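You operate a simulated robot arm through the tools that you are given. There is no shell and no other tool.

Carry out the task below with a simulated robot arm. There is one attempt and no reset: what you move stays moved.

Task
Connect the earth lead first, then the brown plug lead to its clamp.
Fine: push each lead right home; the green one under the yellow knob, turned tight; the other in the clamp of its colour, lever closed, then tugged till the window turns green; leave the other plug leads alone.

The check looks at the end state, three seconds after you hand in, the way a careful person would. Anything else that was tipped, shoved, dropped, spilled or broken makes it a failure.

Robot
A 7-joint arm with a two-finger parallel gripper, fixed in place. Base frame: the origin is at the foot of the arm, x ahead of it, y to its left, z up. Readings come in m, degrees, newtons and seconds.
Its first joint turns from -132.0 to 132.0 degrees. Payload 3.91 kg.
The TCP is the grasp point between the finger pads, 0.03 m short of the fingertips. In the tool frame z runs along the fingers and y along their closing line. Largest opening 0.11 m; finger width 0.02, thickness 0.01; the body of the gripper, 0.048 by 0.112 m, starts 0.055 m behind the TCP.
Orientation is told as [roll, pitch, yaw] about the base's x, y, z axes, in that order, counted from this pose: with the fingers straight down and closing along the base's y, the tool's x points along the base's -x, its y along +y and its z along -z.

Tools
- The arm moves only by the tool jog_arm. Its argument "increments" is a list of rows, each an object of numbers (a shift or turn left out is 0, a gripper value left out holds the last): "wx", "wy", "wz": the turn, a rotation vector about the tool's x, y, z in degrees; "x", "y", "z": the shift along the tool's x, y, z in m; "gripper": the opening, from 0 (shut) to 1 (fully open). In form: [{"wx": .., "wy": .., "wz": .., "x": .., "y": .., "z": .., "gripper": ..}, ...]. A call has 1 to 20 rows; each row shifts and turns the commanded pose from where the row before left it, along the tool's axes as they then stand. Rows are played at 5 a second. More than 0.05 m and 8.6 degrees between two rows, or a gripper value outside its range, and nothing of the call is played. Where a pose cannot be reached the arm comes as near as it can. A force on the tool above 40 N (or 10 N above the force at the start of the call, whichever is more), or a blocked arm, ends the call early, and 0.2 s more pass. Each finger travels about 0.108 m/s and halts on what it meets, pressing with about 36 N; the grip force reading is that of the motor and also rises with nothing between the fingers. The clock runs only during rows and for 0.2 s after the last one: add rows that do not move to give the fingers time. The reply holds the time, the measured pose of the TCP, the force on the tool along the base axes, the opening and the grip force, in the units named above and with some noise, with the torque about the TCP (base axes, N m) and any sound that the robot's microphone picked up.
- Cameras (640 x 400 px; columns grow to the right, rows downward): "scene" is fixed at [0.2122, 0.6582, 1.3429]; the picture's right is [-0.27, -0.96, 0.00], its down [-0.74, 0.21, -0.64] and it looks along [0.62, -0.18, -0.76] (base axes); focal length 373 px, centre (320, 200). "wrist" rides on the gripper at [0.072, 0.017, -0.103] in the tool frame; the picture's right is [-0.23, 0.97, 0.00], its down [-0.76, -0.18, -0.62] and it looks along [-0.61, -0.14, 0.78] (tool axes); focal length 222 px, centre (320, 200). There is no depth. A picture from a camera that has moved, and an enlarged one, comes with that camera's place and axes in the base frame and with its lens. The place of the scene camera against the robot may be out by one fixed shift of up to 0.025 m in any direction.
- grab_frame(camera): a new picture of that camera. No time passes.
- inspect(camera, box): a new picture of the part [left, top, right, bottom] of that camera's present view, enlarged. No time passes.
- sign_off(): hands the job in; it is judged then, once.

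Nothing tells you positions but the pictures and the camera data. Unless the task says otherwise, let go and move clear before handing in.

The tools are called as a command line: name --argument value ..., lists and objects as JSON in quotes. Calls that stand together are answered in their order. jog_arm: Moves the arm, as the interface text tells. Its arguments: {"type":"object","properties":{"increments":{"type":"array"}},"required":["increments"]} The other tools are called the same way: grab_frame (camera) takes a picture; inspect (camera, box) takes an enlarged picture of a part of a camera's view; sign_off () hands the job in.

At the start:

```text
time_s: 0.0
position: [0.2645, 0.5405, 1.0861]
orientation: [0.0, 0.0, 0.0]
contact_force: [-0.3, 0.4, 0.5]
torque: [-0.02, -0.01, 0.0]
width: 0.1098
gripper_force: 0.0
```

scene: 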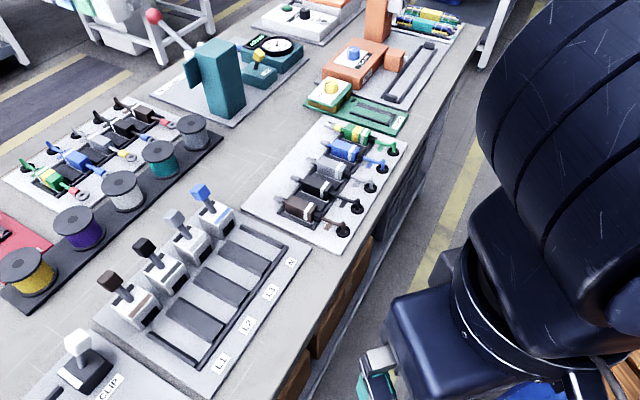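
wrist: 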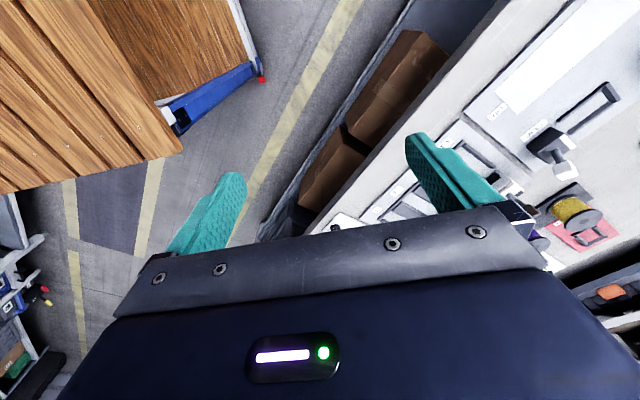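

I see a bench with lever clamps (brown, black, grey, blue levers), a tray of plug leads, and an earth terminal with a yellow knob on a green block. I'll inspect the regions in close-up before moving.

inspect --camera "scene" --box '[240, 60, 440, 250]'

inspect --camera "scene" --box '[80, 170, 320, 390]'

inspect --camera "scene" --box '[0, 80, 230, 310]'

inspect --camera "scene" --box '[230, 0, 480, 140]'

inspect --camera "scene" --box '[120, 0, 330, 140]'

```text
2.11 times, centred on (340, 155) of scene
camera zoom: at [0.2122, 0.6582, 1.3429], right [-0.27, -0.96, 0.0], down [-0.74, 0.21, -0.64], along [0.62, -0.18, -0.76], focal length 785 px, centre (278, 295)
```

zoom: 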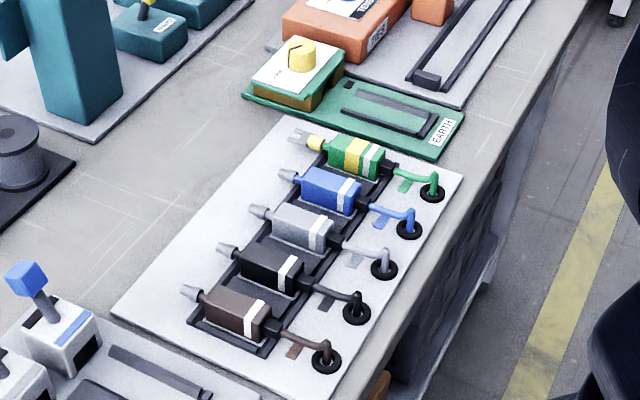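

```text
1.82 times, centred on (200, 280) of scene
camera zoom: at [0.2122, 0.6582, 1.3429], right [-0.27, -0.96, 0.0], down [-0.74, 0.21, -0.64], along [0.62, -0.18, -0.76], focal length 678 px, centre (538, 54)
```

zoom: 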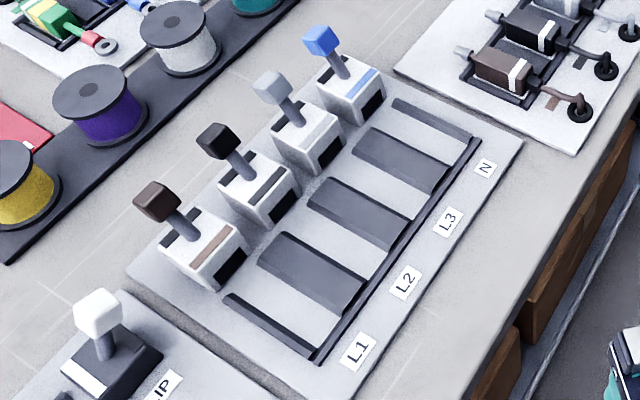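

```text
1.74 times, centred on (115, 195) of scene
camera zoom: at [0.2122, 0.6582, 1.3429], right [-0.27, -0.96, 0.0], down [-0.74, 0.21, -0.64], along [0.62, -0.18, -0.76], focal length 648 px, centre (676, 209)
```

zoom: 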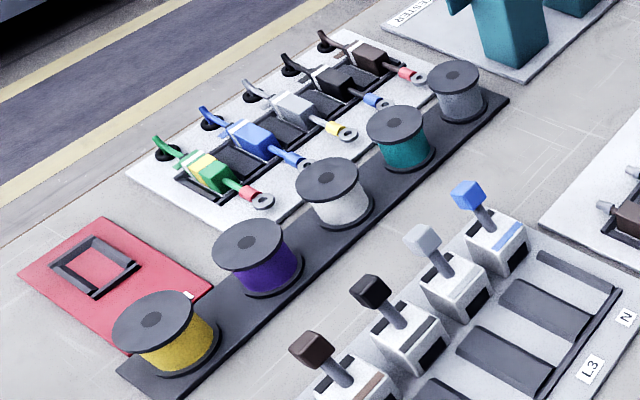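

```text
2.56 times, centred on (355, 70) of scene
camera zoom: at [0.2122, 0.6582, 1.3429], right [-0.27, -0.96, 0.0], down [-0.74, 0.21, -0.64], along [0.62, -0.18, -0.76], focal length 955 px, centre (230, 533)
```

zoom: 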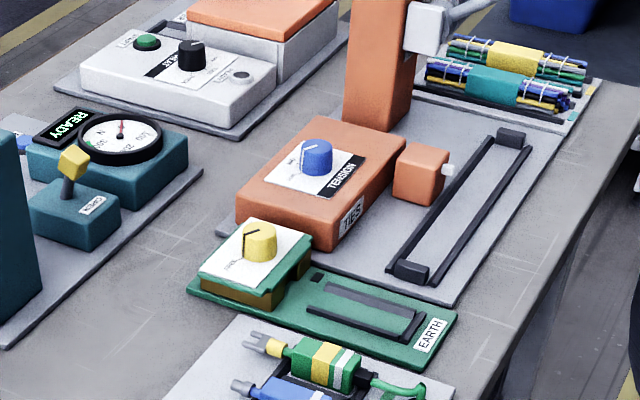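

```text
2.86 times, centred on (225, 70) of scene
camera zoom: at [0.2122, 0.6582, 1.3429], right [-0.27, -0.96, 0.0], down [-0.74, 0.21, -0.64], along [0.62, -0.18, -0.76], focal length 1065 px, centre (591, 571)
```

zoom: 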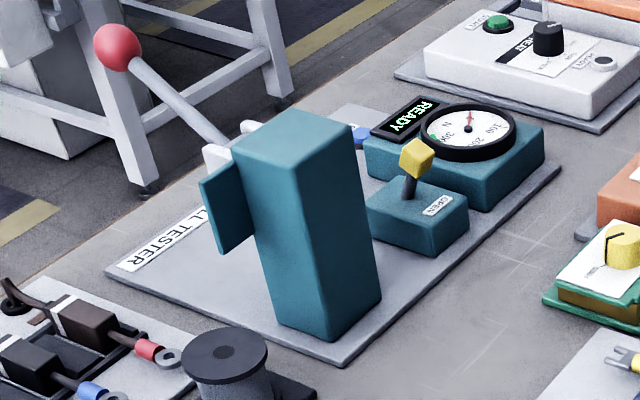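

The bench is roughly at z≈0.75, with the plug-lead tray ahead of the arm and the clamps to its left. I'll move the gripper over the tray at a safe height to get wrist views.

jog_arm --increments '[{"x": -0.04, "y": -0.004}, {"x": -0.04, "y": -0.004}, {"x": -0.04, "y": -0.004}, {"x": -0.04, "y": -0.004}, {"x": -0.04, "y": -0.004}, {"x": -0.04, "y": -0.004}, {"x": -0.04, "y": -0.004}, {"x": -0.04, "y": -0.004}, {"x": -0.04, "y": -0.004}, {"x": -0.04, "y": -0.004}, {}, {}]'

```text
time_s: 2.6
position: [0.6663, 0.4991, 1.0892]
orientation: [0.0, 0.0, 0.0]
contact_force: [-0.3, -0.1, 0.2]
torque: [-0.01, -0.02, -0.04]
width: 0.11
gripper_force: 0.1
```

The arm moved as expected. Now I take pictures from here.

grab_frame --camera "wrist"

grab_frame --camera "scene"

```text
taken
camera wrist: at [0.5928, 0.517, 1.1931], right [0.23, 0.97, 0.0], down [0.76, -0.18, 0.62], along [0.61, -0.14, -0.78], focal length 222 px, centre (320, 200)
```

wrist: 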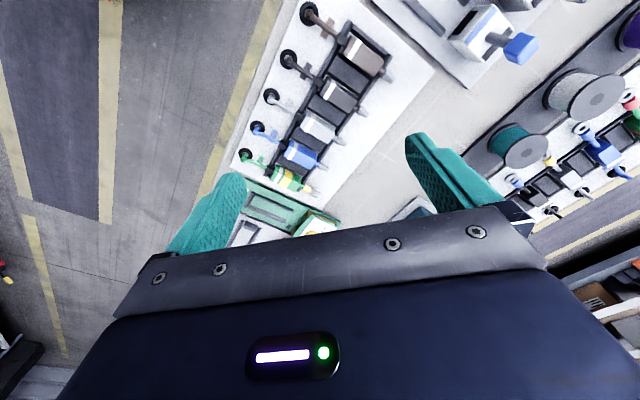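

```text
taken
```

scene: 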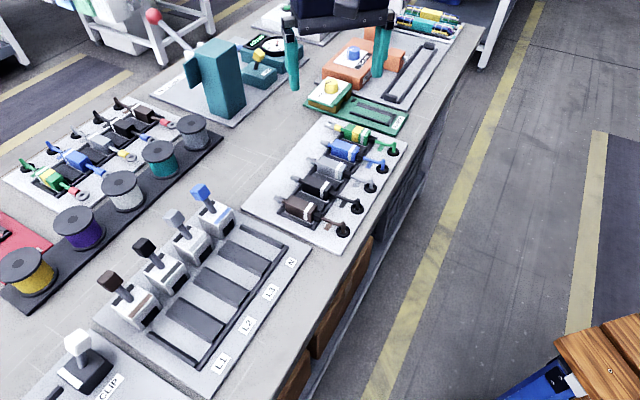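

The tray runs about 45° to the base axes, so I'll yaw the tool to line up with it, and then look again.

jog_arm --increments '[{"wz": -7.5}, {"wz": -7.5}, {"wz": -7.5}, {"wz": -7.5}, {"wz": -7.5}, {"wz": -7.5}, {}]'

grab_frame --camera "wrist"

grab_frame --camera "scene"

```text
time_s: 4.2
position: [0.6656, 0.4995, 1.0861]
orientation: [-0.1, 0.0, 45.1]
contact_force: [-0.2, -0.1, 0.8]
torque: [0.0, 0.03, 0.02]
width: 0.11
gripper_force: 0.0
```

```text
taken
camera wrist: at [0.6008, 0.4611, 1.1905], right [-0.53, 0.85, 0.0], down [0.66, 0.41, 0.62], along [0.53, 0.33, -0.78], focal length 222 px, centre (320, 200)
```

wrist: 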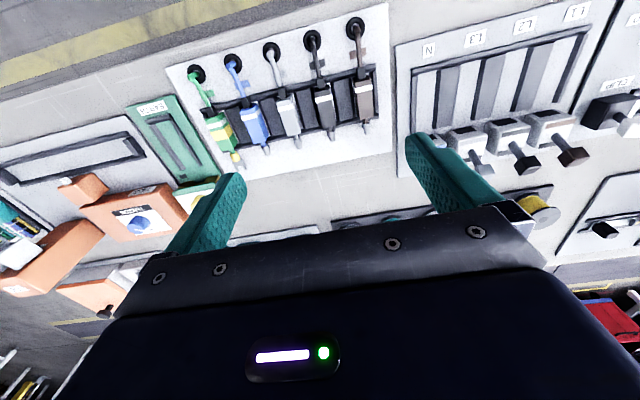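

```text
taken
```

scene: 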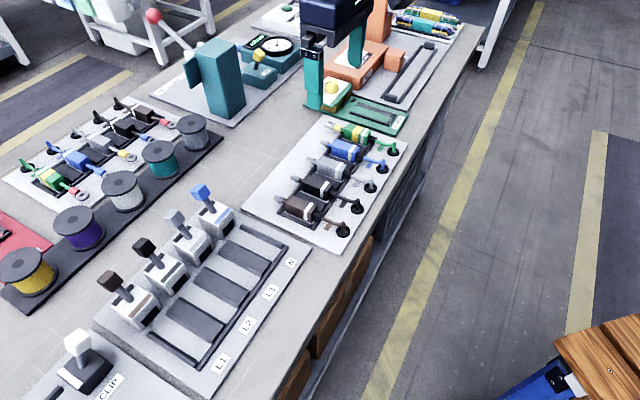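

I'll take enlarged wrist views from this pose to fix feature positions.

inspect --camera "wrist" --box '[160, 0, 400, 180]'

inspect --camera "wrist" --box '[390, 0, 640, 200]'

inspect --camera "wrist" --box '[0, 60, 250, 260]'

```text
2.22 times, centred on (280, 90) of wrist
camera zoom: at [0.6008, 0.4611, 1.1905], right [-0.53, 0.85, 0.0], down [0.66, 0.41, 0.62], along [0.53, 0.33, -0.78], focal length 494 px, centre (409, 444)
```

zoom: 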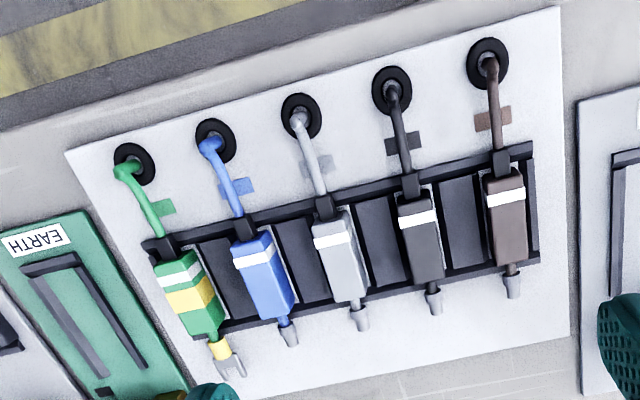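

```text
2.00 times, centred on (515, 100) of wrist
camera zoom: at [0.6008, 0.4611, 1.1905], right [-0.53, 0.85, 0.0], down [0.66, 0.41, 0.62], along [0.53, 0.33, -0.78], focal length 444 px, centre (-70, 400)
```

zoom: 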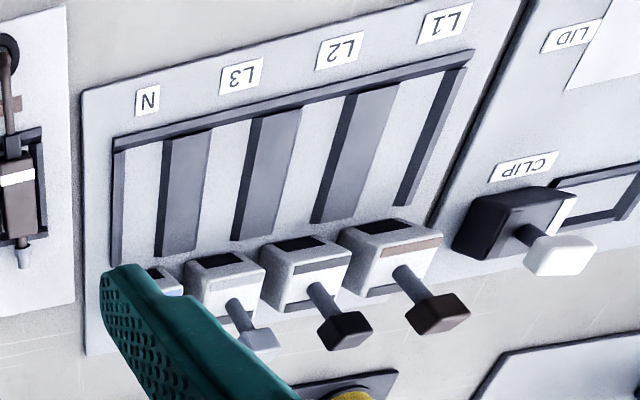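

```text
2.00 times, centred on (125, 160) of wrist
camera zoom: at [0.6008, 0.4611, 1.1905], right [-0.53, 0.85, 0.0], down [0.66, 0.41, 0.62], along [0.53, 0.33, -0.78], focal length 444 px, centre (710, 280)
```

zoom: 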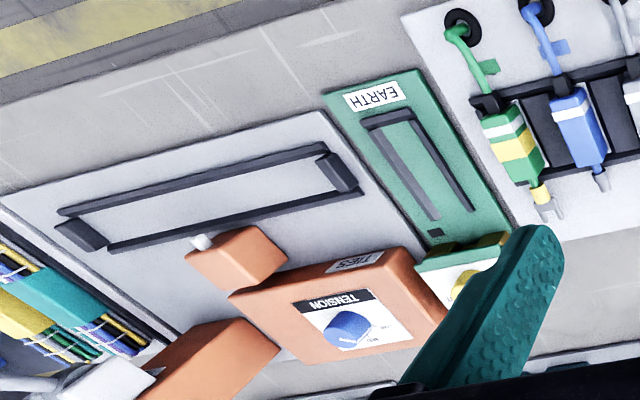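

Next I shift along the bench towards the EARTH station at the same height to view it and triangulate.

jog_arm --increments '[{"y": -0.04, "x": -0.01}, {"y": -0.04, "x": -0.01}, {"y": -0.04, "x": -0.01}, {"y": -0.04, "x": -0.01}, {"y": -0.04, "x": -0.01}, {}, {}]'

grab_frame --camera "wrist"

inspect --camera "wrist" --box '[240, 0, 500, 200]'

```text
time_s: 5.8
position: [0.8429, 0.3922, 1.0864]
orientation: [0.0, 0.0, 45.0]
contact_force: [0.5, 0.4, 0.3]
torque: [0.02, -0.01, -0.01]
width: 0.1102
gripper_force: 0.0
```

```text
taken
camera wrist: at [0.7791, 0.3542, 1.1897], right [-0.53, 0.85, 0.0], down [0.66, 0.41, 0.62], along [0.53, 0.33, -0.78], focal length 222 px, centre (320, 200)
```

wrist: 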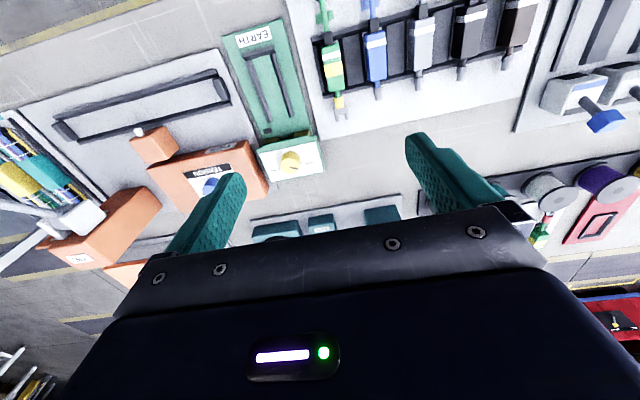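

```text
2.00 times, centred on (370, 100) of wrist
camera zoom: at [0.7791, 0.3542, 1.1897], right [-0.53, 0.85, 0.0], down [0.66, 0.41, 0.62], along [0.53, 0.33, -0.78], focal length 444 px, centre (220, 400)
```

zoom: 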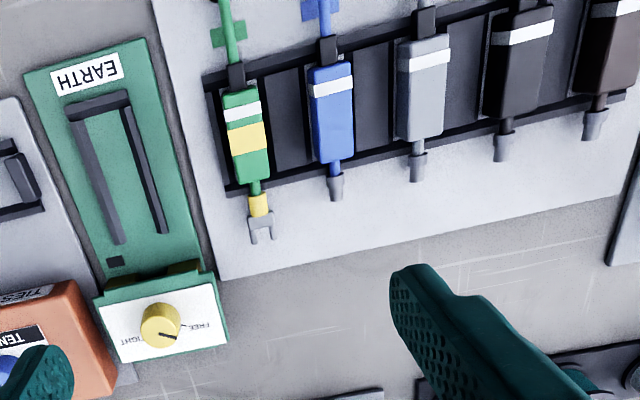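

The boards sit at z≈0.81, and the EARTH block is at about (0.96, 0.41), near the reach limit. I'll look at the earth station and green lead in more detail.

inspect --camera "wrist" --box '[215, 10, 345, 190]'

inspect --camera "wrist" --box '[250, 120, 330, 190]'

inspect --camera "wrist" --box '[305, 0, 395, 130]'

inspect --camera "scene" --box '[295, 65, 415, 145]'

```text
2.22 times, centred on (280, 100) of wrist
camera zoom: at [0.7791, 0.3542, 1.1897], right [-0.53, 0.85, 0.0], down [0.66, 0.41, 0.62], along [0.53, 0.33, -0.78], focal length 494 px, centre (409, 422)
```

zoom: 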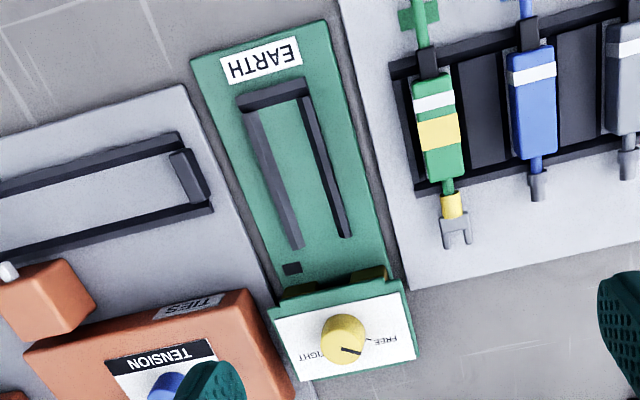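

```text
5.71 times, centred on (290, 155) of wrist
camera zoom: at [0.7791, 0.3542, 1.1897], right [-0.53, 0.85, 0.0], down [0.66, 0.41, 0.62], along [0.53, 0.33, -0.78], focal length 1269 px, centre (491, 457)
```

zoom: 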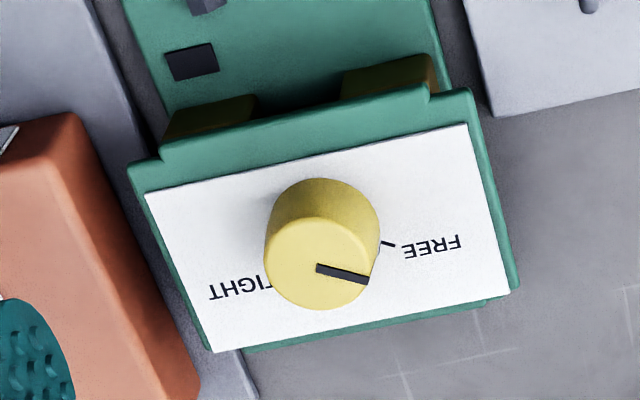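

```text
3.08 times, centred on (350, 65) of wrist
camera zoom: at [0.7791, 0.3542, 1.1897], right [-0.53, 0.85, 0.0], down [0.66, 0.41, 0.62], along [0.53, 0.33, -0.78], focal length 684 px, centre (228, 615)
```

zoom: 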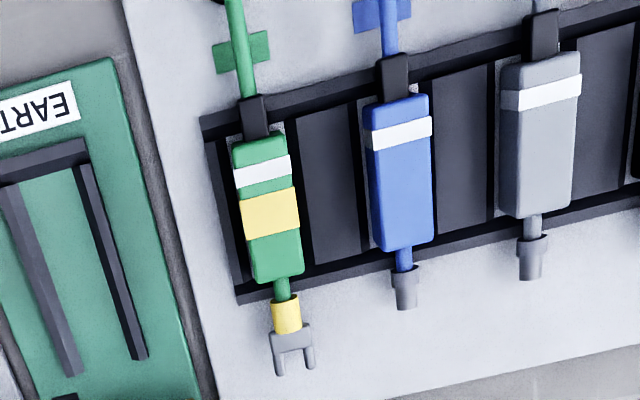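

```text
5.00 times, centred on (355, 105) of scene
camera zoom: at [0.2122, 0.6582, 1.3429], right [-0.27, -0.96, 0.0], down [-0.74, 0.21, -0.64], along [0.62, -0.18, -0.76], focal length 1864 px, centre (145, 675)
```

zoom: 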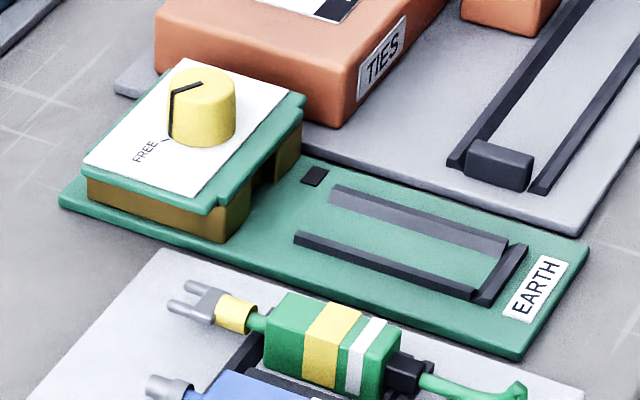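

The knob points at FREE, and the fork recess faces the channel. I'll move above the knob at a safe height to test the reach and look closer.

jog_arm --increments '[{"x": -0.024, "y": -0.018}, {"x": -0.024, "y": -0.018}, {"x": -0.024, "y": -0.018}, {"x": -0.024, "y": -0.018}, {"z": 0.03}, {"z": 0.03}, {}, {}]'

grab_frame --camera "wrist"

grab_frame --camera "scene"

```text
time_s: 7.6
position: [0.9576, 0.4099, 1.0257]
orientation: [0.0, 0.0, 44.9]
contact_force: [-0.1, -0.2, 0.1]
torque: [-0.02, -0.01, -0.03]
width: 0.1102
gripper_force: 0.0
```

```text
taken
camera wrist: at [0.8941, 0.3721, 1.1305], right [-0.53, 0.85, 0.0], down [0.66, 0.41, 0.62], along [0.53, 0.33, -0.78], focal length 222 px, centre (320, 200)
```

wrist: 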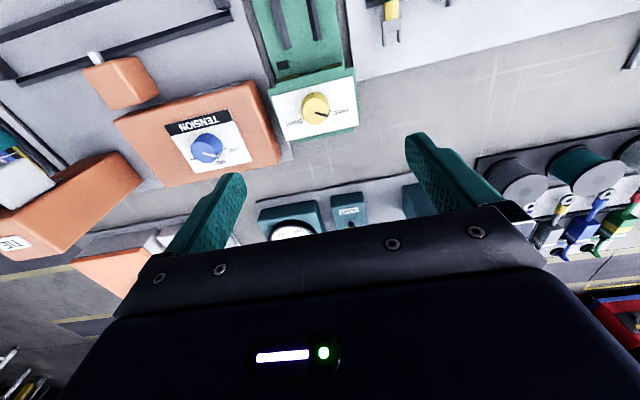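

```text
taken
```

scene: 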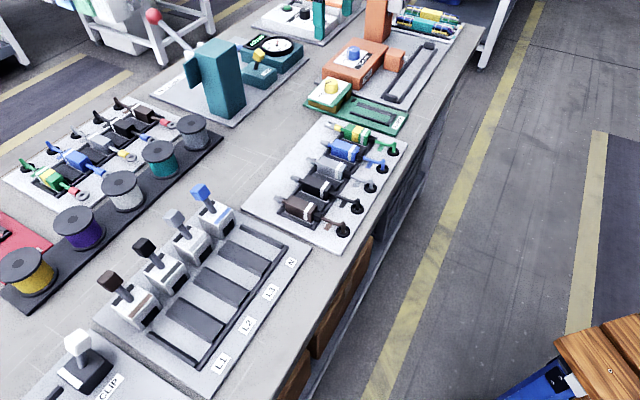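

The arm reaches above the knob with the tool still pointing down. I'll enlarge the view to fix the knob and block geometry.

inspect --camera "wrist" --box '[260, 50, 370, 150]'

inspect --camera "wrist" --box '[230, 0, 430, 130]'

```text
4.00 times, centred on (315, 100) of wrist
camera zoom: at [0.8941, 0.3721, 1.1305], right [-0.53, 0.85, 0.0], down [0.66, 0.41, 0.62], along [0.53, 0.33, -0.78], focal length 888 px, centre (340, 600)
```

zoom: 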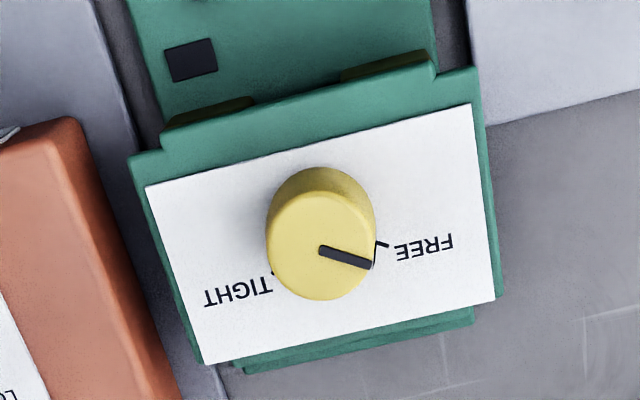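

```text
3.08 times, centred on (330, 65) of wrist
camera zoom: at [0.8941, 0.3721, 1.1305], right [-0.53, 0.85, 0.0], down [0.66, 0.41, 0.62], along [0.53, 0.33, -0.78], focal length 684 px, centre (289, 615)
```

zoom: 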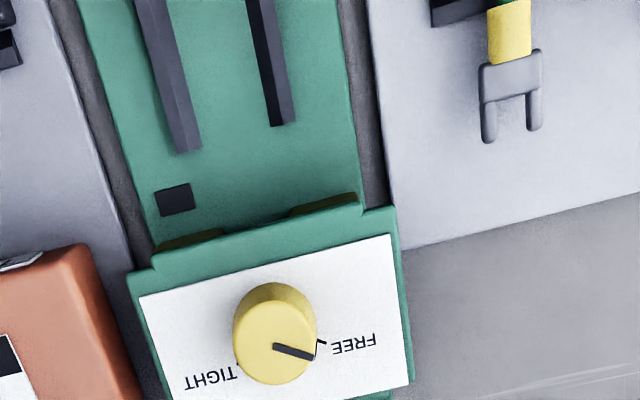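

The knob is at about (0.968, 0.410), top z≈0.859, and needs a 120° clockwise turn from FREE to TIGHT. Next I move above the green lead for a close look at it and its cradle.

jog_arm --increments '[{"x": 0.03, "y": 0.023}, {"x": 0.03, "y": 0.023}, {"x": 0.03, "y": 0.024}, {"x": 0.03, "y": 0.024}, {"z": 0.025}, {"z": 0.025}, {}, {}]'

grab_frame --camera "wrist"

inspect --camera "wrist" --box '[240, 0, 400, 100]'

inspect --camera "wrist" --box '[260, 50, 420, 150]'

```text
time_s: 9.4
position: [0.8092, 0.3926, 0.9759]
orientation: [0.0, -0.1, 44.9]
contact_force: [0.9, -0.2, -0.6]
torque: [-0.02, -0.05, -0.01]
width: 0.1101
gripper_force: 0.0
```

```text
taken
camera wrist: at [0.7447, 0.3534, 1.0799], right [-0.53, 0.85, 0.0], down [0.66, 0.41, 0.62], along [0.53, 0.33, -0.78], focal length 222 px, centre (320, 200)
```

wrist: 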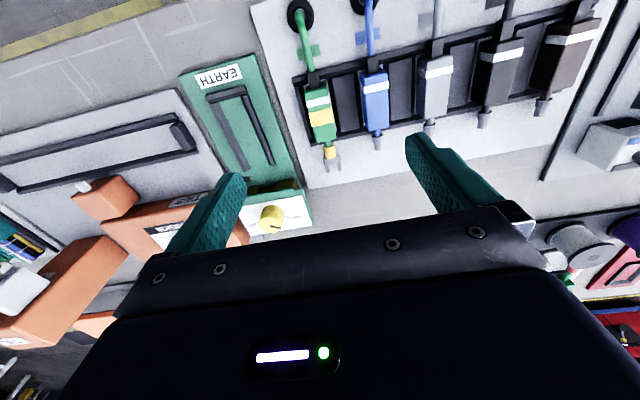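

```text
4.00 times, centred on (320, 50) of wrist
camera zoom: at [0.7447, 0.3534, 1.0799], right [-0.53, 0.85, 0.0], down [0.66, 0.41, 0.62], along [0.53, 0.33, -0.78], focal length 888 px, centre (320, 800)
```

zoom: 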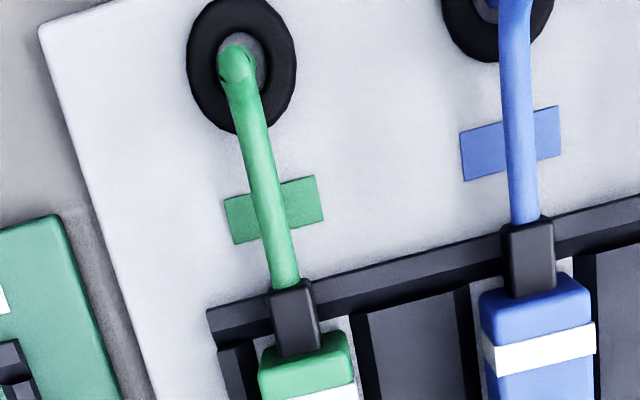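

```text
4.00 times, centred on (340, 100) of wrist
camera zoom: at [0.7447, 0.3534, 1.0799], right [-0.53, 0.85, 0.0], down [0.66, 0.41, 0.62], along [0.53, 0.33, -0.78], focal length 888 px, centre (240, 600)
```

zoom: 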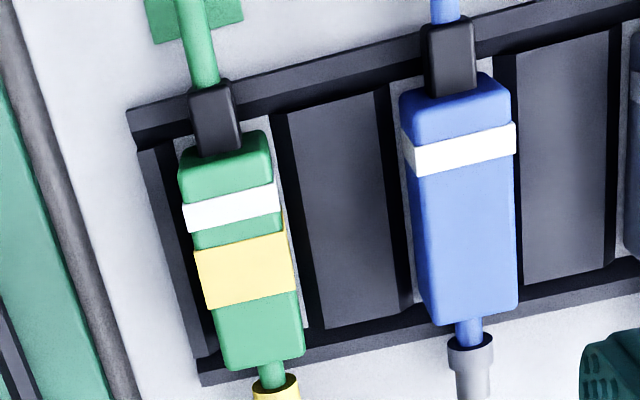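

The green body is about 25 mm wide and 55 mm long with its top at z≈0.834. I'll check the cradle height from the scene camera.

inspect --camera "scene" --box '[310, 115, 410, 180]'

inspect --camera "scene" --box '[265, 175, 365, 240]'

inspect --camera "scene" --box '[95, 260, 225, 345]'

```text
6.15 times, centred on (360, 148) of scene
camera zoom: at [0.2122, 0.6582, 1.3429], right [-0.27, -0.96, 0.0], down [-0.74, 0.21, -0.64], along [0.62, -0.18, -0.76], focal length 2295 px, centre (74, 523)
```

zoom: 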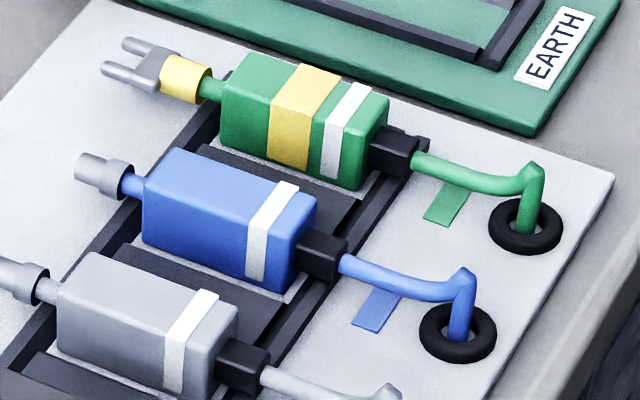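

```text
6.15 times, centred on (315, 208) of scene
camera zoom: at [0.2122, 0.6582, 1.3429], right [-0.27, -0.96, 0.0], down [-0.74, 0.21, -0.64], along [0.62, -0.18, -0.76], focal length 2295 px, centre (351, 154)
```

zoom: 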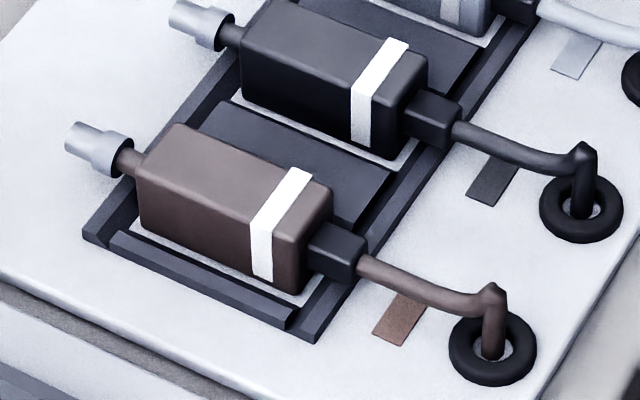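

```text
4.71 times, centred on (160, 302) of scene
camera zoom: at [0.2122, 0.6582, 1.3429], right [-0.27, -0.96, 0.0], down [-0.74, 0.21, -0.64], along [0.62, -0.18, -0.76], focal length 1755 px, centre (1073, -282)
```

zoom: 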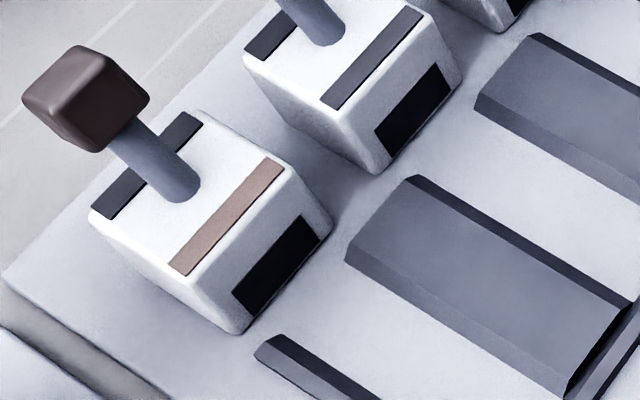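

The cradle walls are low (about 6 mm), so I can grip the upper part of the body. I'll check the EARTH channel again from this lower viewpoint to pin down its centreline.

inspect --camera "wrist" --box '[175, 55, 325, 205]'

inspect --camera "wrist" --box '[230, 160, 320, 240]'

inspect --camera "wrist" --box '[295, 70, 355, 180]'

```text
2.67 times, centred on (250, 130) of wrist
camera zoom: at [0.7447, 0.3534, 1.0799], right [-0.53, 0.85, 0.0], down [0.66, 0.41, 0.62], along [0.53, 0.33, -0.78], focal length 592 px, centre (507, 387)
```

zoom: 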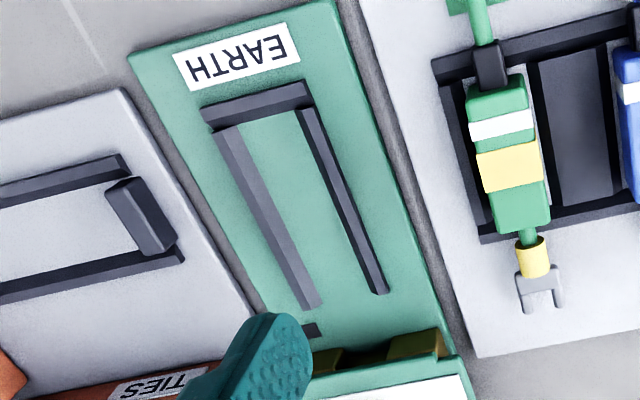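

```text
5.00 times, centred on (275, 200) of wrist
camera zoom: at [0.7447, 0.3534, 1.0799], right [-0.53, 0.85, 0.0], down [0.66, 0.41, 0.62], along [0.53, 0.33, -0.78], focal length 1111 px, centre (545, 200)
```

zoom: 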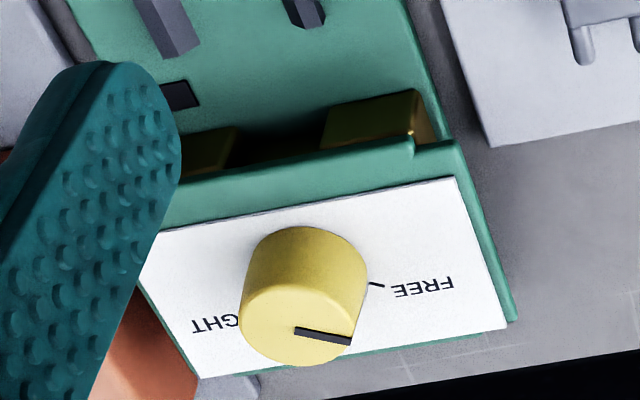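

```text
3.64 times, centred on (325, 125) of wrist
camera zoom: at [0.7447, 0.3534, 1.0799], right [-0.53, 0.85, 0.0], down [0.66, 0.41, 0.62], along [0.53, 0.33, -0.78], focal length 808 px, centre (302, 473)
```

zoom: 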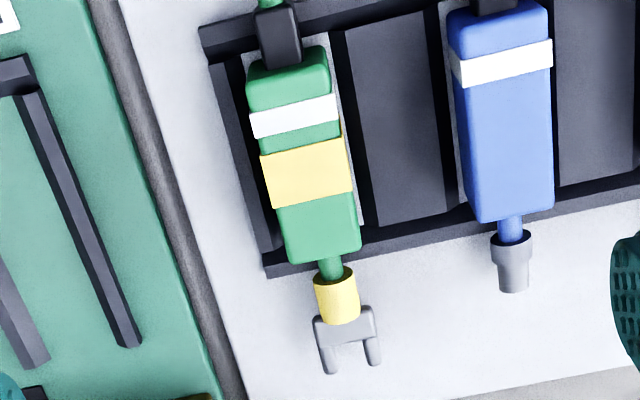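

The channel and recess centreline is at about 39 cm along the bench, and the green lead body is centred under the gripper. I narrow the fingers to clear the blue lead and descend over the green body.

jog_arm --increments '[{"gripper": 0.45}, {"x": -0.003, "y": 0.0012}, {"z": 0.03}, {"z": 0.03}, {"z": 0.03}, {}, {}]'

grab_frame --camera "wrist"

inspect --camera "wrist" --box '[240, 100, 400, 240]'

inspect --camera "scene" --box '[300, 80, 420, 170]'

```text
time_s: 11.0
position: [0.8116, 0.3938, 0.8861]
orientation: [0.0, 0.0, 45.0]
contact_force: [0.0, 0.6, -0.7]
torque: [0.0, 0.06, 0.01]
width: 0.0496
gripper_force: 0.1
```

```text
taken
camera wrist: at [0.7463, 0.3552, 0.9902], right [-0.53, 0.85, 0.0], down [0.66, 0.41, 0.62], along [0.53, 0.33, -0.78], focal length 222 px, centre (320, 200)
```

wrist: 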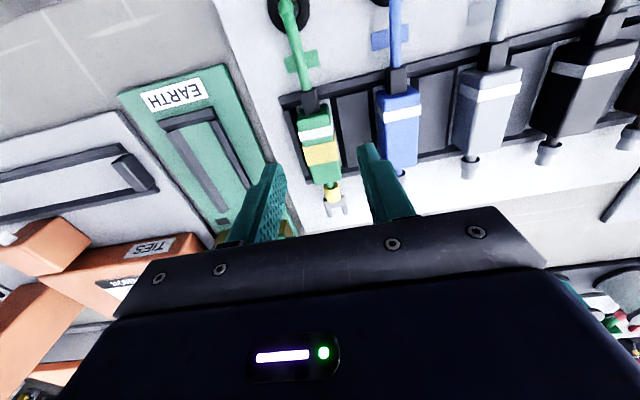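

```text
2.86 times, centred on (320, 170) of wrist
camera zoom: at [0.7463, 0.3552, 0.9902], right [-0.53, 0.85, 0.0], down [0.66, 0.41, 0.62], along [0.53, 0.33, -0.78], focal length 635 px, centre (320, 286)
```

zoom: 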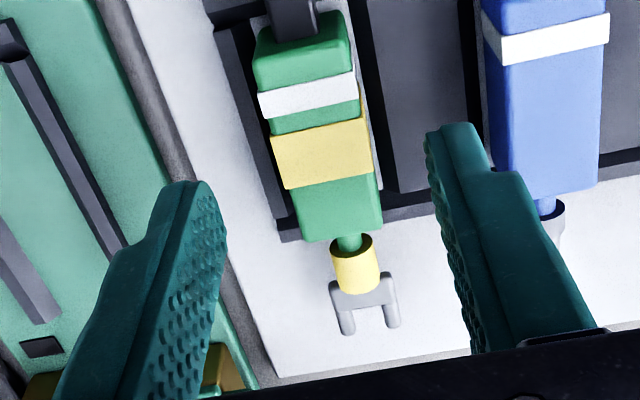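

```text
4.44 times, centred on (360, 125) of scene
camera zoom: at [0.2122, 0.6582, 1.3429], right [-0.27, -0.96, 0.0], down [-0.74, 0.21, -0.64], along [0.62, -0.18, -0.76], focal length 1657 px, centre (142, 533)
```

zoom: 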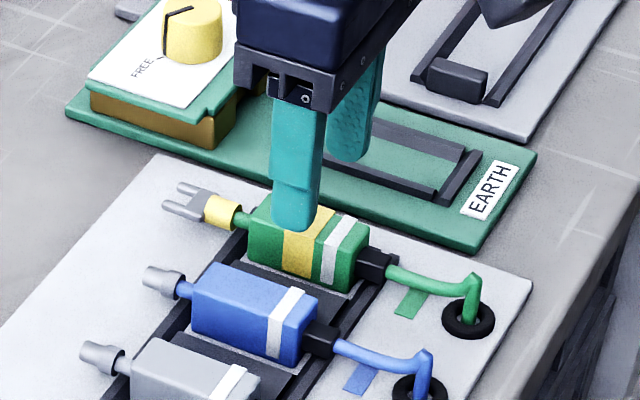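

The fingers straddle the green body at the yellow stripe, well centred. I'll go down to z≈0.852 and close on it.

jog_arm --increments '[{"y": 0.001, "z": 0.017}, {"z": 0.017}, {}]'

inspect --camera "scene" --box '[310, 105, 410, 170]'

inspect --camera "wrist" --box '[240, 100, 400, 240]'

```text
time_s: 11.8
position: [0.8103, 0.3959, 0.8501]
orientation: [0.1, -0.1, 45.0]
contact_force: [-0.8, -0.4, -0.1]
torque: [0.0, 0.03, -0.01]
width: 0.0497
gripper_force: 0.2
```

```text
6.15 times, centred on (360, 138) of scene
camera zoom: at [0.2122, 0.6582, 1.3429], right [-0.27, -0.96, 0.0], down [-0.74, 0.21, -0.64], along [0.62, -0.18, -0.76], focal length 2295 px, centre (74, 585)
```

zoom: 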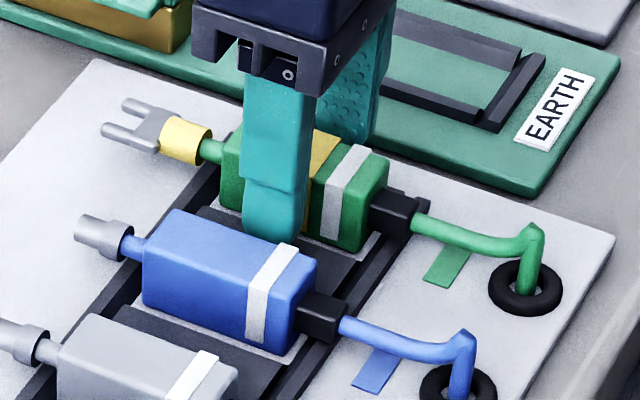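

```text
2.86 times, centred on (320, 170) of wrist
camera zoom: at [0.7456, 0.3568, 0.9562], right [-0.53, 0.85, 0.0], down [0.66, 0.41, 0.62], along [0.53, 0.33, -0.78], focal length 635 px, centre (320, 286)
```

zoom: 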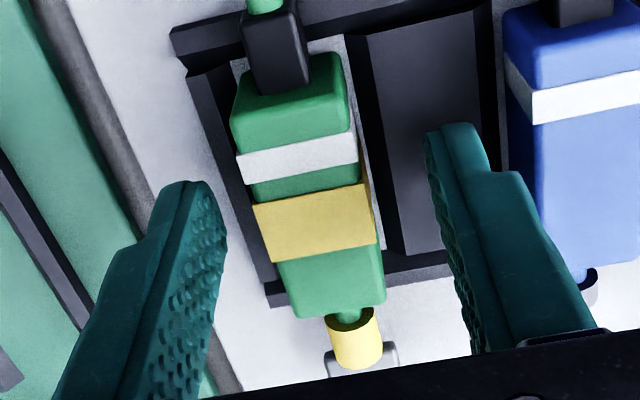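

The fingers are down at the right height around the body. Now I close gently and check the grip.

jog_arm --increments '[{"y": -0.001}, {"gripper": 0.3}, {"gripper": 0.2}, {"gripper": 0.15}, {}, {}, {}]'

inspect --camera "wrist" --box '[240, 100, 400, 240]'

```text
time_s: 13.4
position: [0.8103, 0.3947, 0.8521]
orientation: [0.0, 0.0, 45.0]
contact_force: [0.7, -0.4, -0.1]
torque: [0.0, 0.0, -0.01]
width: 0.0232
gripper_force: 35.2
```

```text
2.86 times, centred on (320, 170) of wrist
camera zoom: at [0.7466, 0.3563, 0.9561], right [-0.53, 0.85, 0.0], down [0.66, 0.41, 0.62], along [0.53, 0.33, -0.78], focal length 635 px, centre (320, 286)
```

zoom: 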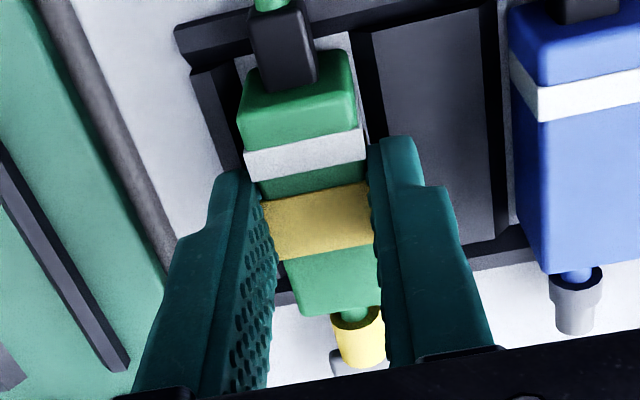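

The body (23 mm wide) is gripped firmly. I'll lift it straight up out of the cradle and check the lead follows.

jog_arm --increments '[{"z": -0.01}, {"z": -0.015}, {"z": -0.02}, {}, {}]'

grab_frame --camera "scene"

inspect --camera "scene" --box '[300, 75, 420, 165]'

inspect --camera "wrist" --box '[200, 60, 420, 240]'

```text
time_s: 14.6
position: [0.8127, 0.395, 0.8981]
orientation: [0.0, 0.0, 45.1]
contact_force: [0.2, 0.7, -1.5]
torque: [0.02, 0.0, 0.0]
width: 0.0231
gripper_force: 35.8
```

```text
taken
```

scene: 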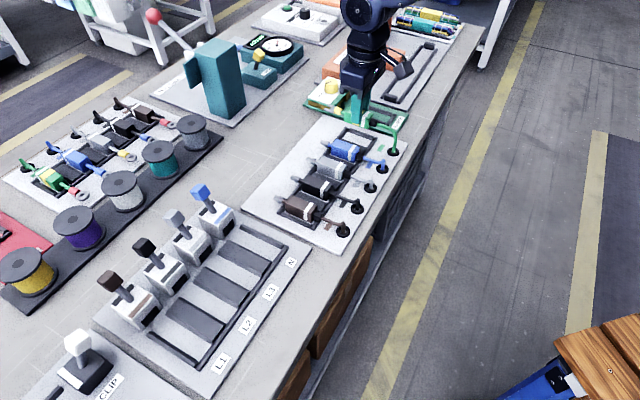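

```text
4.44 times, centred on (360, 120) of scene
camera zoom: at [0.2122, 0.6582, 1.3429], right [-0.27, -0.96, 0.0], down [-0.74, 0.21, -0.64], along [0.62, -0.18, -0.76], focal length 1657 px, centre (142, 556)
```

zoom: 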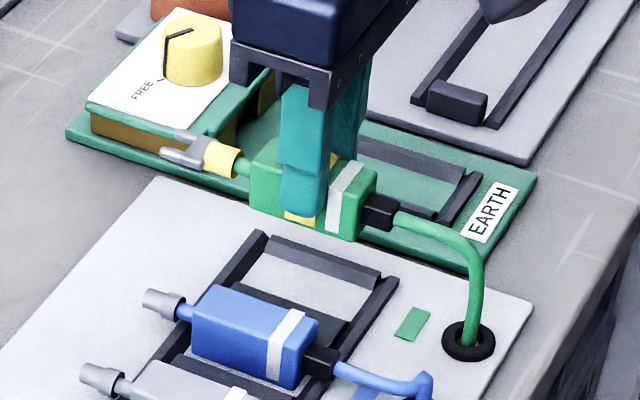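

```text
2.22 times, centred on (310, 150) of wrist
camera zoom: at [0.7474, 0.3573, 1.002], right [-0.53, 0.85, 0.0], down [0.66, 0.41, 0.62], along [0.53, 0.33, -0.78], focal length 494 px, centre (342, 311)
```

zoom: 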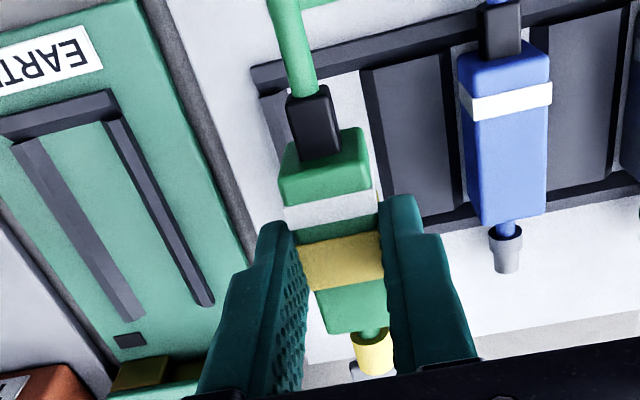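

The lead is free of the cradle. I carry it sideways to above the EARTH channel, keeping the fork short of the block, then look again.

jog_arm --increments '[{"x": 0.008, "y": -0.016}, {"y": -0.02}, {"y": -0.02}, {"y": -0.02}, {"y": -0.0196}, {}, {}, {}]'

inspect --camera "scene" --box '[300, 65, 420, 155]'

inspect --camera "wrist" --box '[200, 60, 440, 240]'

```text
time_s: 16.4
position: [0.8737, 0.3224, 0.895]
orientation: [-0.1, 0.0, 45.0]
contact_force: [0.5, -0.4, -0.7]
torque: [-0.01, 0.04, -0.02]
width: 0.023
gripper_force: 35.8
```

```text
4.44 times, centred on (360, 110) of scene
camera zoom: at [0.2122, 0.6582, 1.3429], right [-0.27, -0.96, 0.0], down [-0.74, 0.21, -0.64], along [0.62, -0.18, -0.76], focal length 1657 px, centre (142, 600)
```

zoom: 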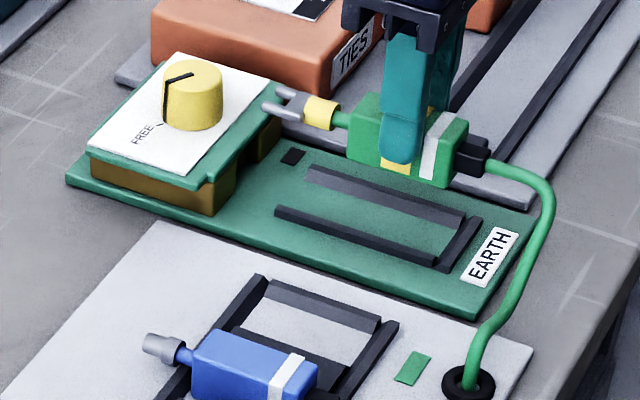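

```text
2.22 times, centred on (320, 150) of wrist
camera zoom: at [0.8088, 0.2845, 1.0003], right [-0.53, 0.85, 0.0], down [0.66, 0.41, 0.62], along [0.53, 0.33, -0.78], focal length 494 px, centre (320, 311)
```

zoom: 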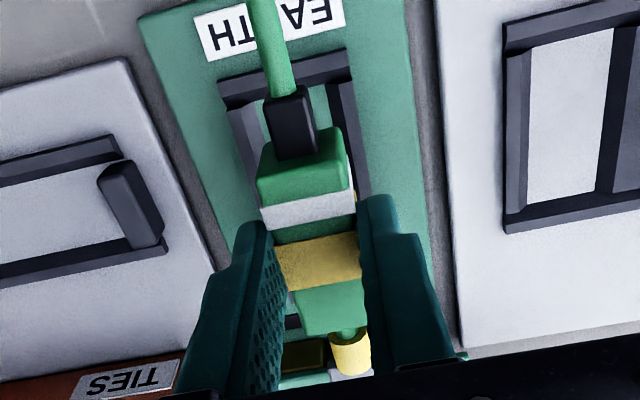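

The lead is over the channel, but about 3 mm short of the centreline. I'll correct sideways and lower partway, then check alignment.

jog_arm --increments '[{"y": -0.003}, {"z": 0.012}, {"z": 0.01}, {}, {}]'

inspect --camera "scene" --box '[310, 70, 410, 140]'

inspect --camera "wrist" --box '[240, 60, 400, 240]'

```text
time_s: 17.6
position: [0.8742, 0.3216, 0.8752]
orientation: [0.1, 0.1, 45.0]
contact_force: [-0.6, 0.1, -1.2]
torque: [-0.01, 0.01, -0.02]
width: 0.0232
gripper_force: 36.5
```

```text
5.71 times, centred on (360, 105) of scene
camera zoom: at [0.2122, 0.6582, 1.3429], right [-0.27, -0.96, 0.0], down [-0.74, 0.21, -0.64], along [0.62, -0.18, -0.76], focal length 2131 px, centre (91, 743)
```

zoom: 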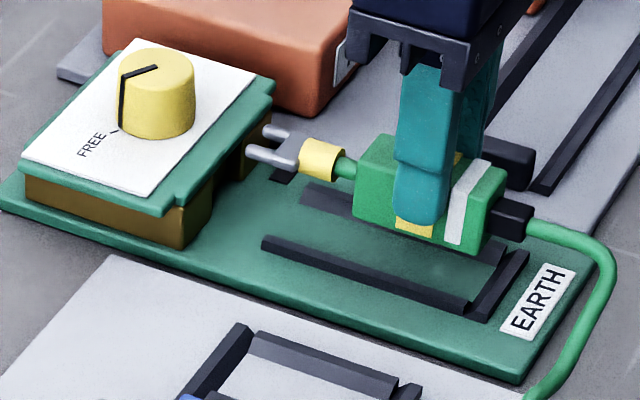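

```text
2.22 times, centred on (320, 150) of wrist
camera zoom: at [0.8102, 0.2825, 0.979], right [-0.53, 0.85, 0.0], down [0.66, 0.41, 0.62], along [0.53, 0.33, -0.78], focal length 494 px, centre (320, 311)
```

zoom: 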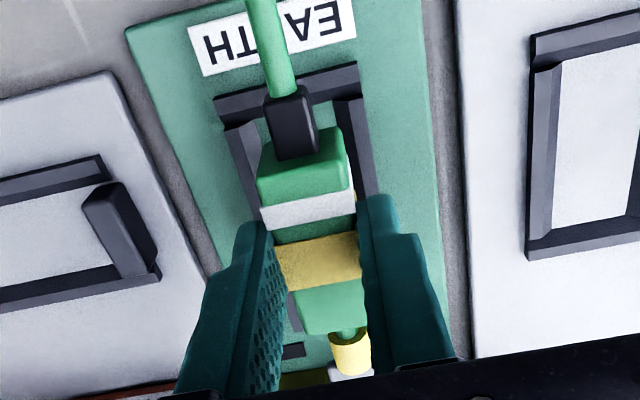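

Alignment needs another ~3 mm toward the channel centre. I'll adjust and lower a bit more, just above the rails.

jog_arm --increments '[{"y": -0.0028}, {"z": 0.01}, {}, {}]'

inspect --camera "scene" --box '[310, 70, 410, 140]'

inspect --camera "wrist" --box '[260, 60, 380, 200]'

```text
time_s: 18.6
position: [0.8761, 0.3185, 0.8651]
orientation: [0.1, 0.0, 44.9]
contact_force: [0.8, -0.5, -1.7]
torque: [-0.01, 0.0, -0.01]
width: 0.0229
gripper_force: 36.1
```

```text
5.71 times, centred on (360, 105) of scene
camera zoom: at [0.2122, 0.6582, 1.3429], right [-0.27, -0.96, 0.0], down [-0.74, 0.21, -0.64], along [0.62, -0.18, -0.76], focal length 2131 px, centre (91, 743)
```

zoom: 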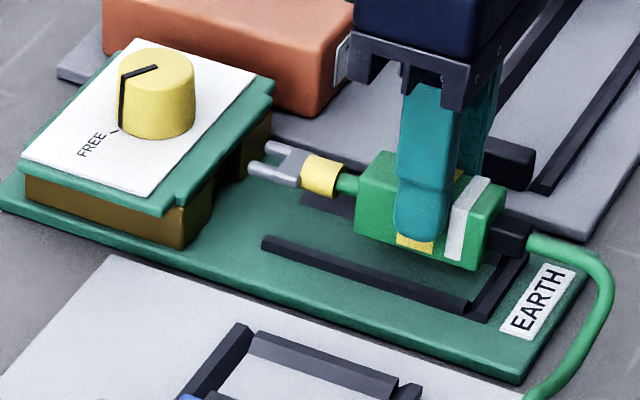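

```text
2.86 times, centred on (320, 130) of wrist
camera zoom: at [0.8125, 0.28, 0.9689], right [-0.53, 0.85, 0.0], down [0.66, 0.41, 0.62], along [0.53, 0.33, -0.78], focal length 635 px, centre (320, 400)
```

zoom: 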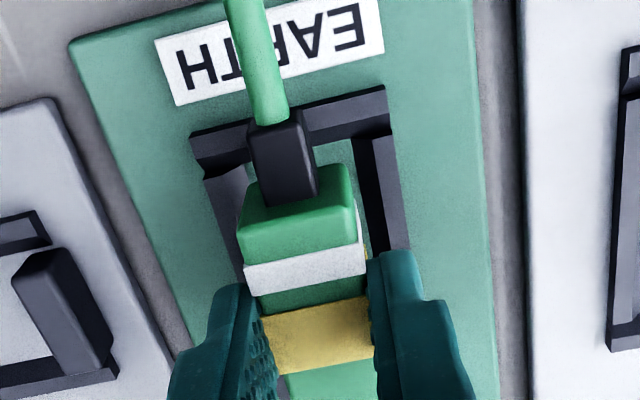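

Lateral alignment is now within 1 mm. I'll lower the lead into the channel in small steps watching the force.

jog_arm --increments '[{"z": 0.004}, {"z": 0.004}, {"z": 0.003}, {}, {}]'

inspect --camera "scene" --box '[310, 70, 410, 140]'

inspect --camera "wrist" --box '[260, 60, 380, 200]'

```text
time_s: 19.8
position: [0.8772, 0.3177, 0.8535]
orientation: [0.0, -0.1, 45.0]
contact_force: [-0.7, 0.3, -0.4]
torque: [0.01, 0.02, 0.02]
width: 0.0229
gripper_force: 35.9
```

```text
5.71 times, centred on (360, 105) of scene
camera zoom: at [0.2122, 0.6582, 1.3429], right [-0.27, -0.96, 0.0], down [-0.74, 0.21, -0.64], along [0.62, -0.18, -0.76], focal length 2131 px, centre (91, 743)
```

zoom: 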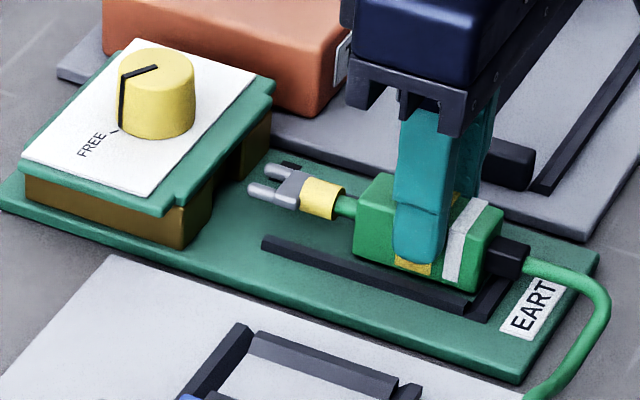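

```text
2.86 times, centred on (320, 130) of wrist
camera zoom: at [0.8126, 0.2795, 0.958], right [-0.53, 0.85, 0.0], down [0.66, 0.41, 0.62], along [0.53, 0.33, -0.78], focal length 635 px, centre (320, 400)
```

zoom: 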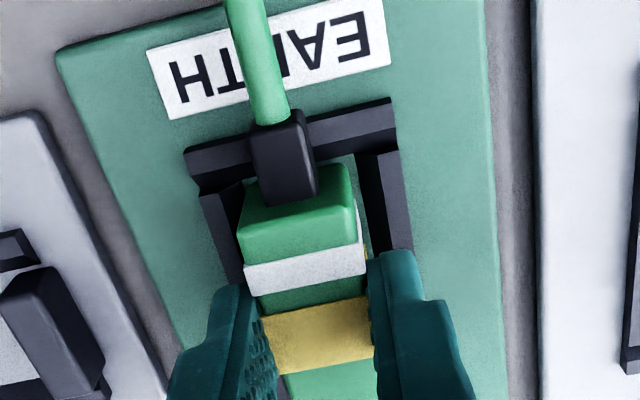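

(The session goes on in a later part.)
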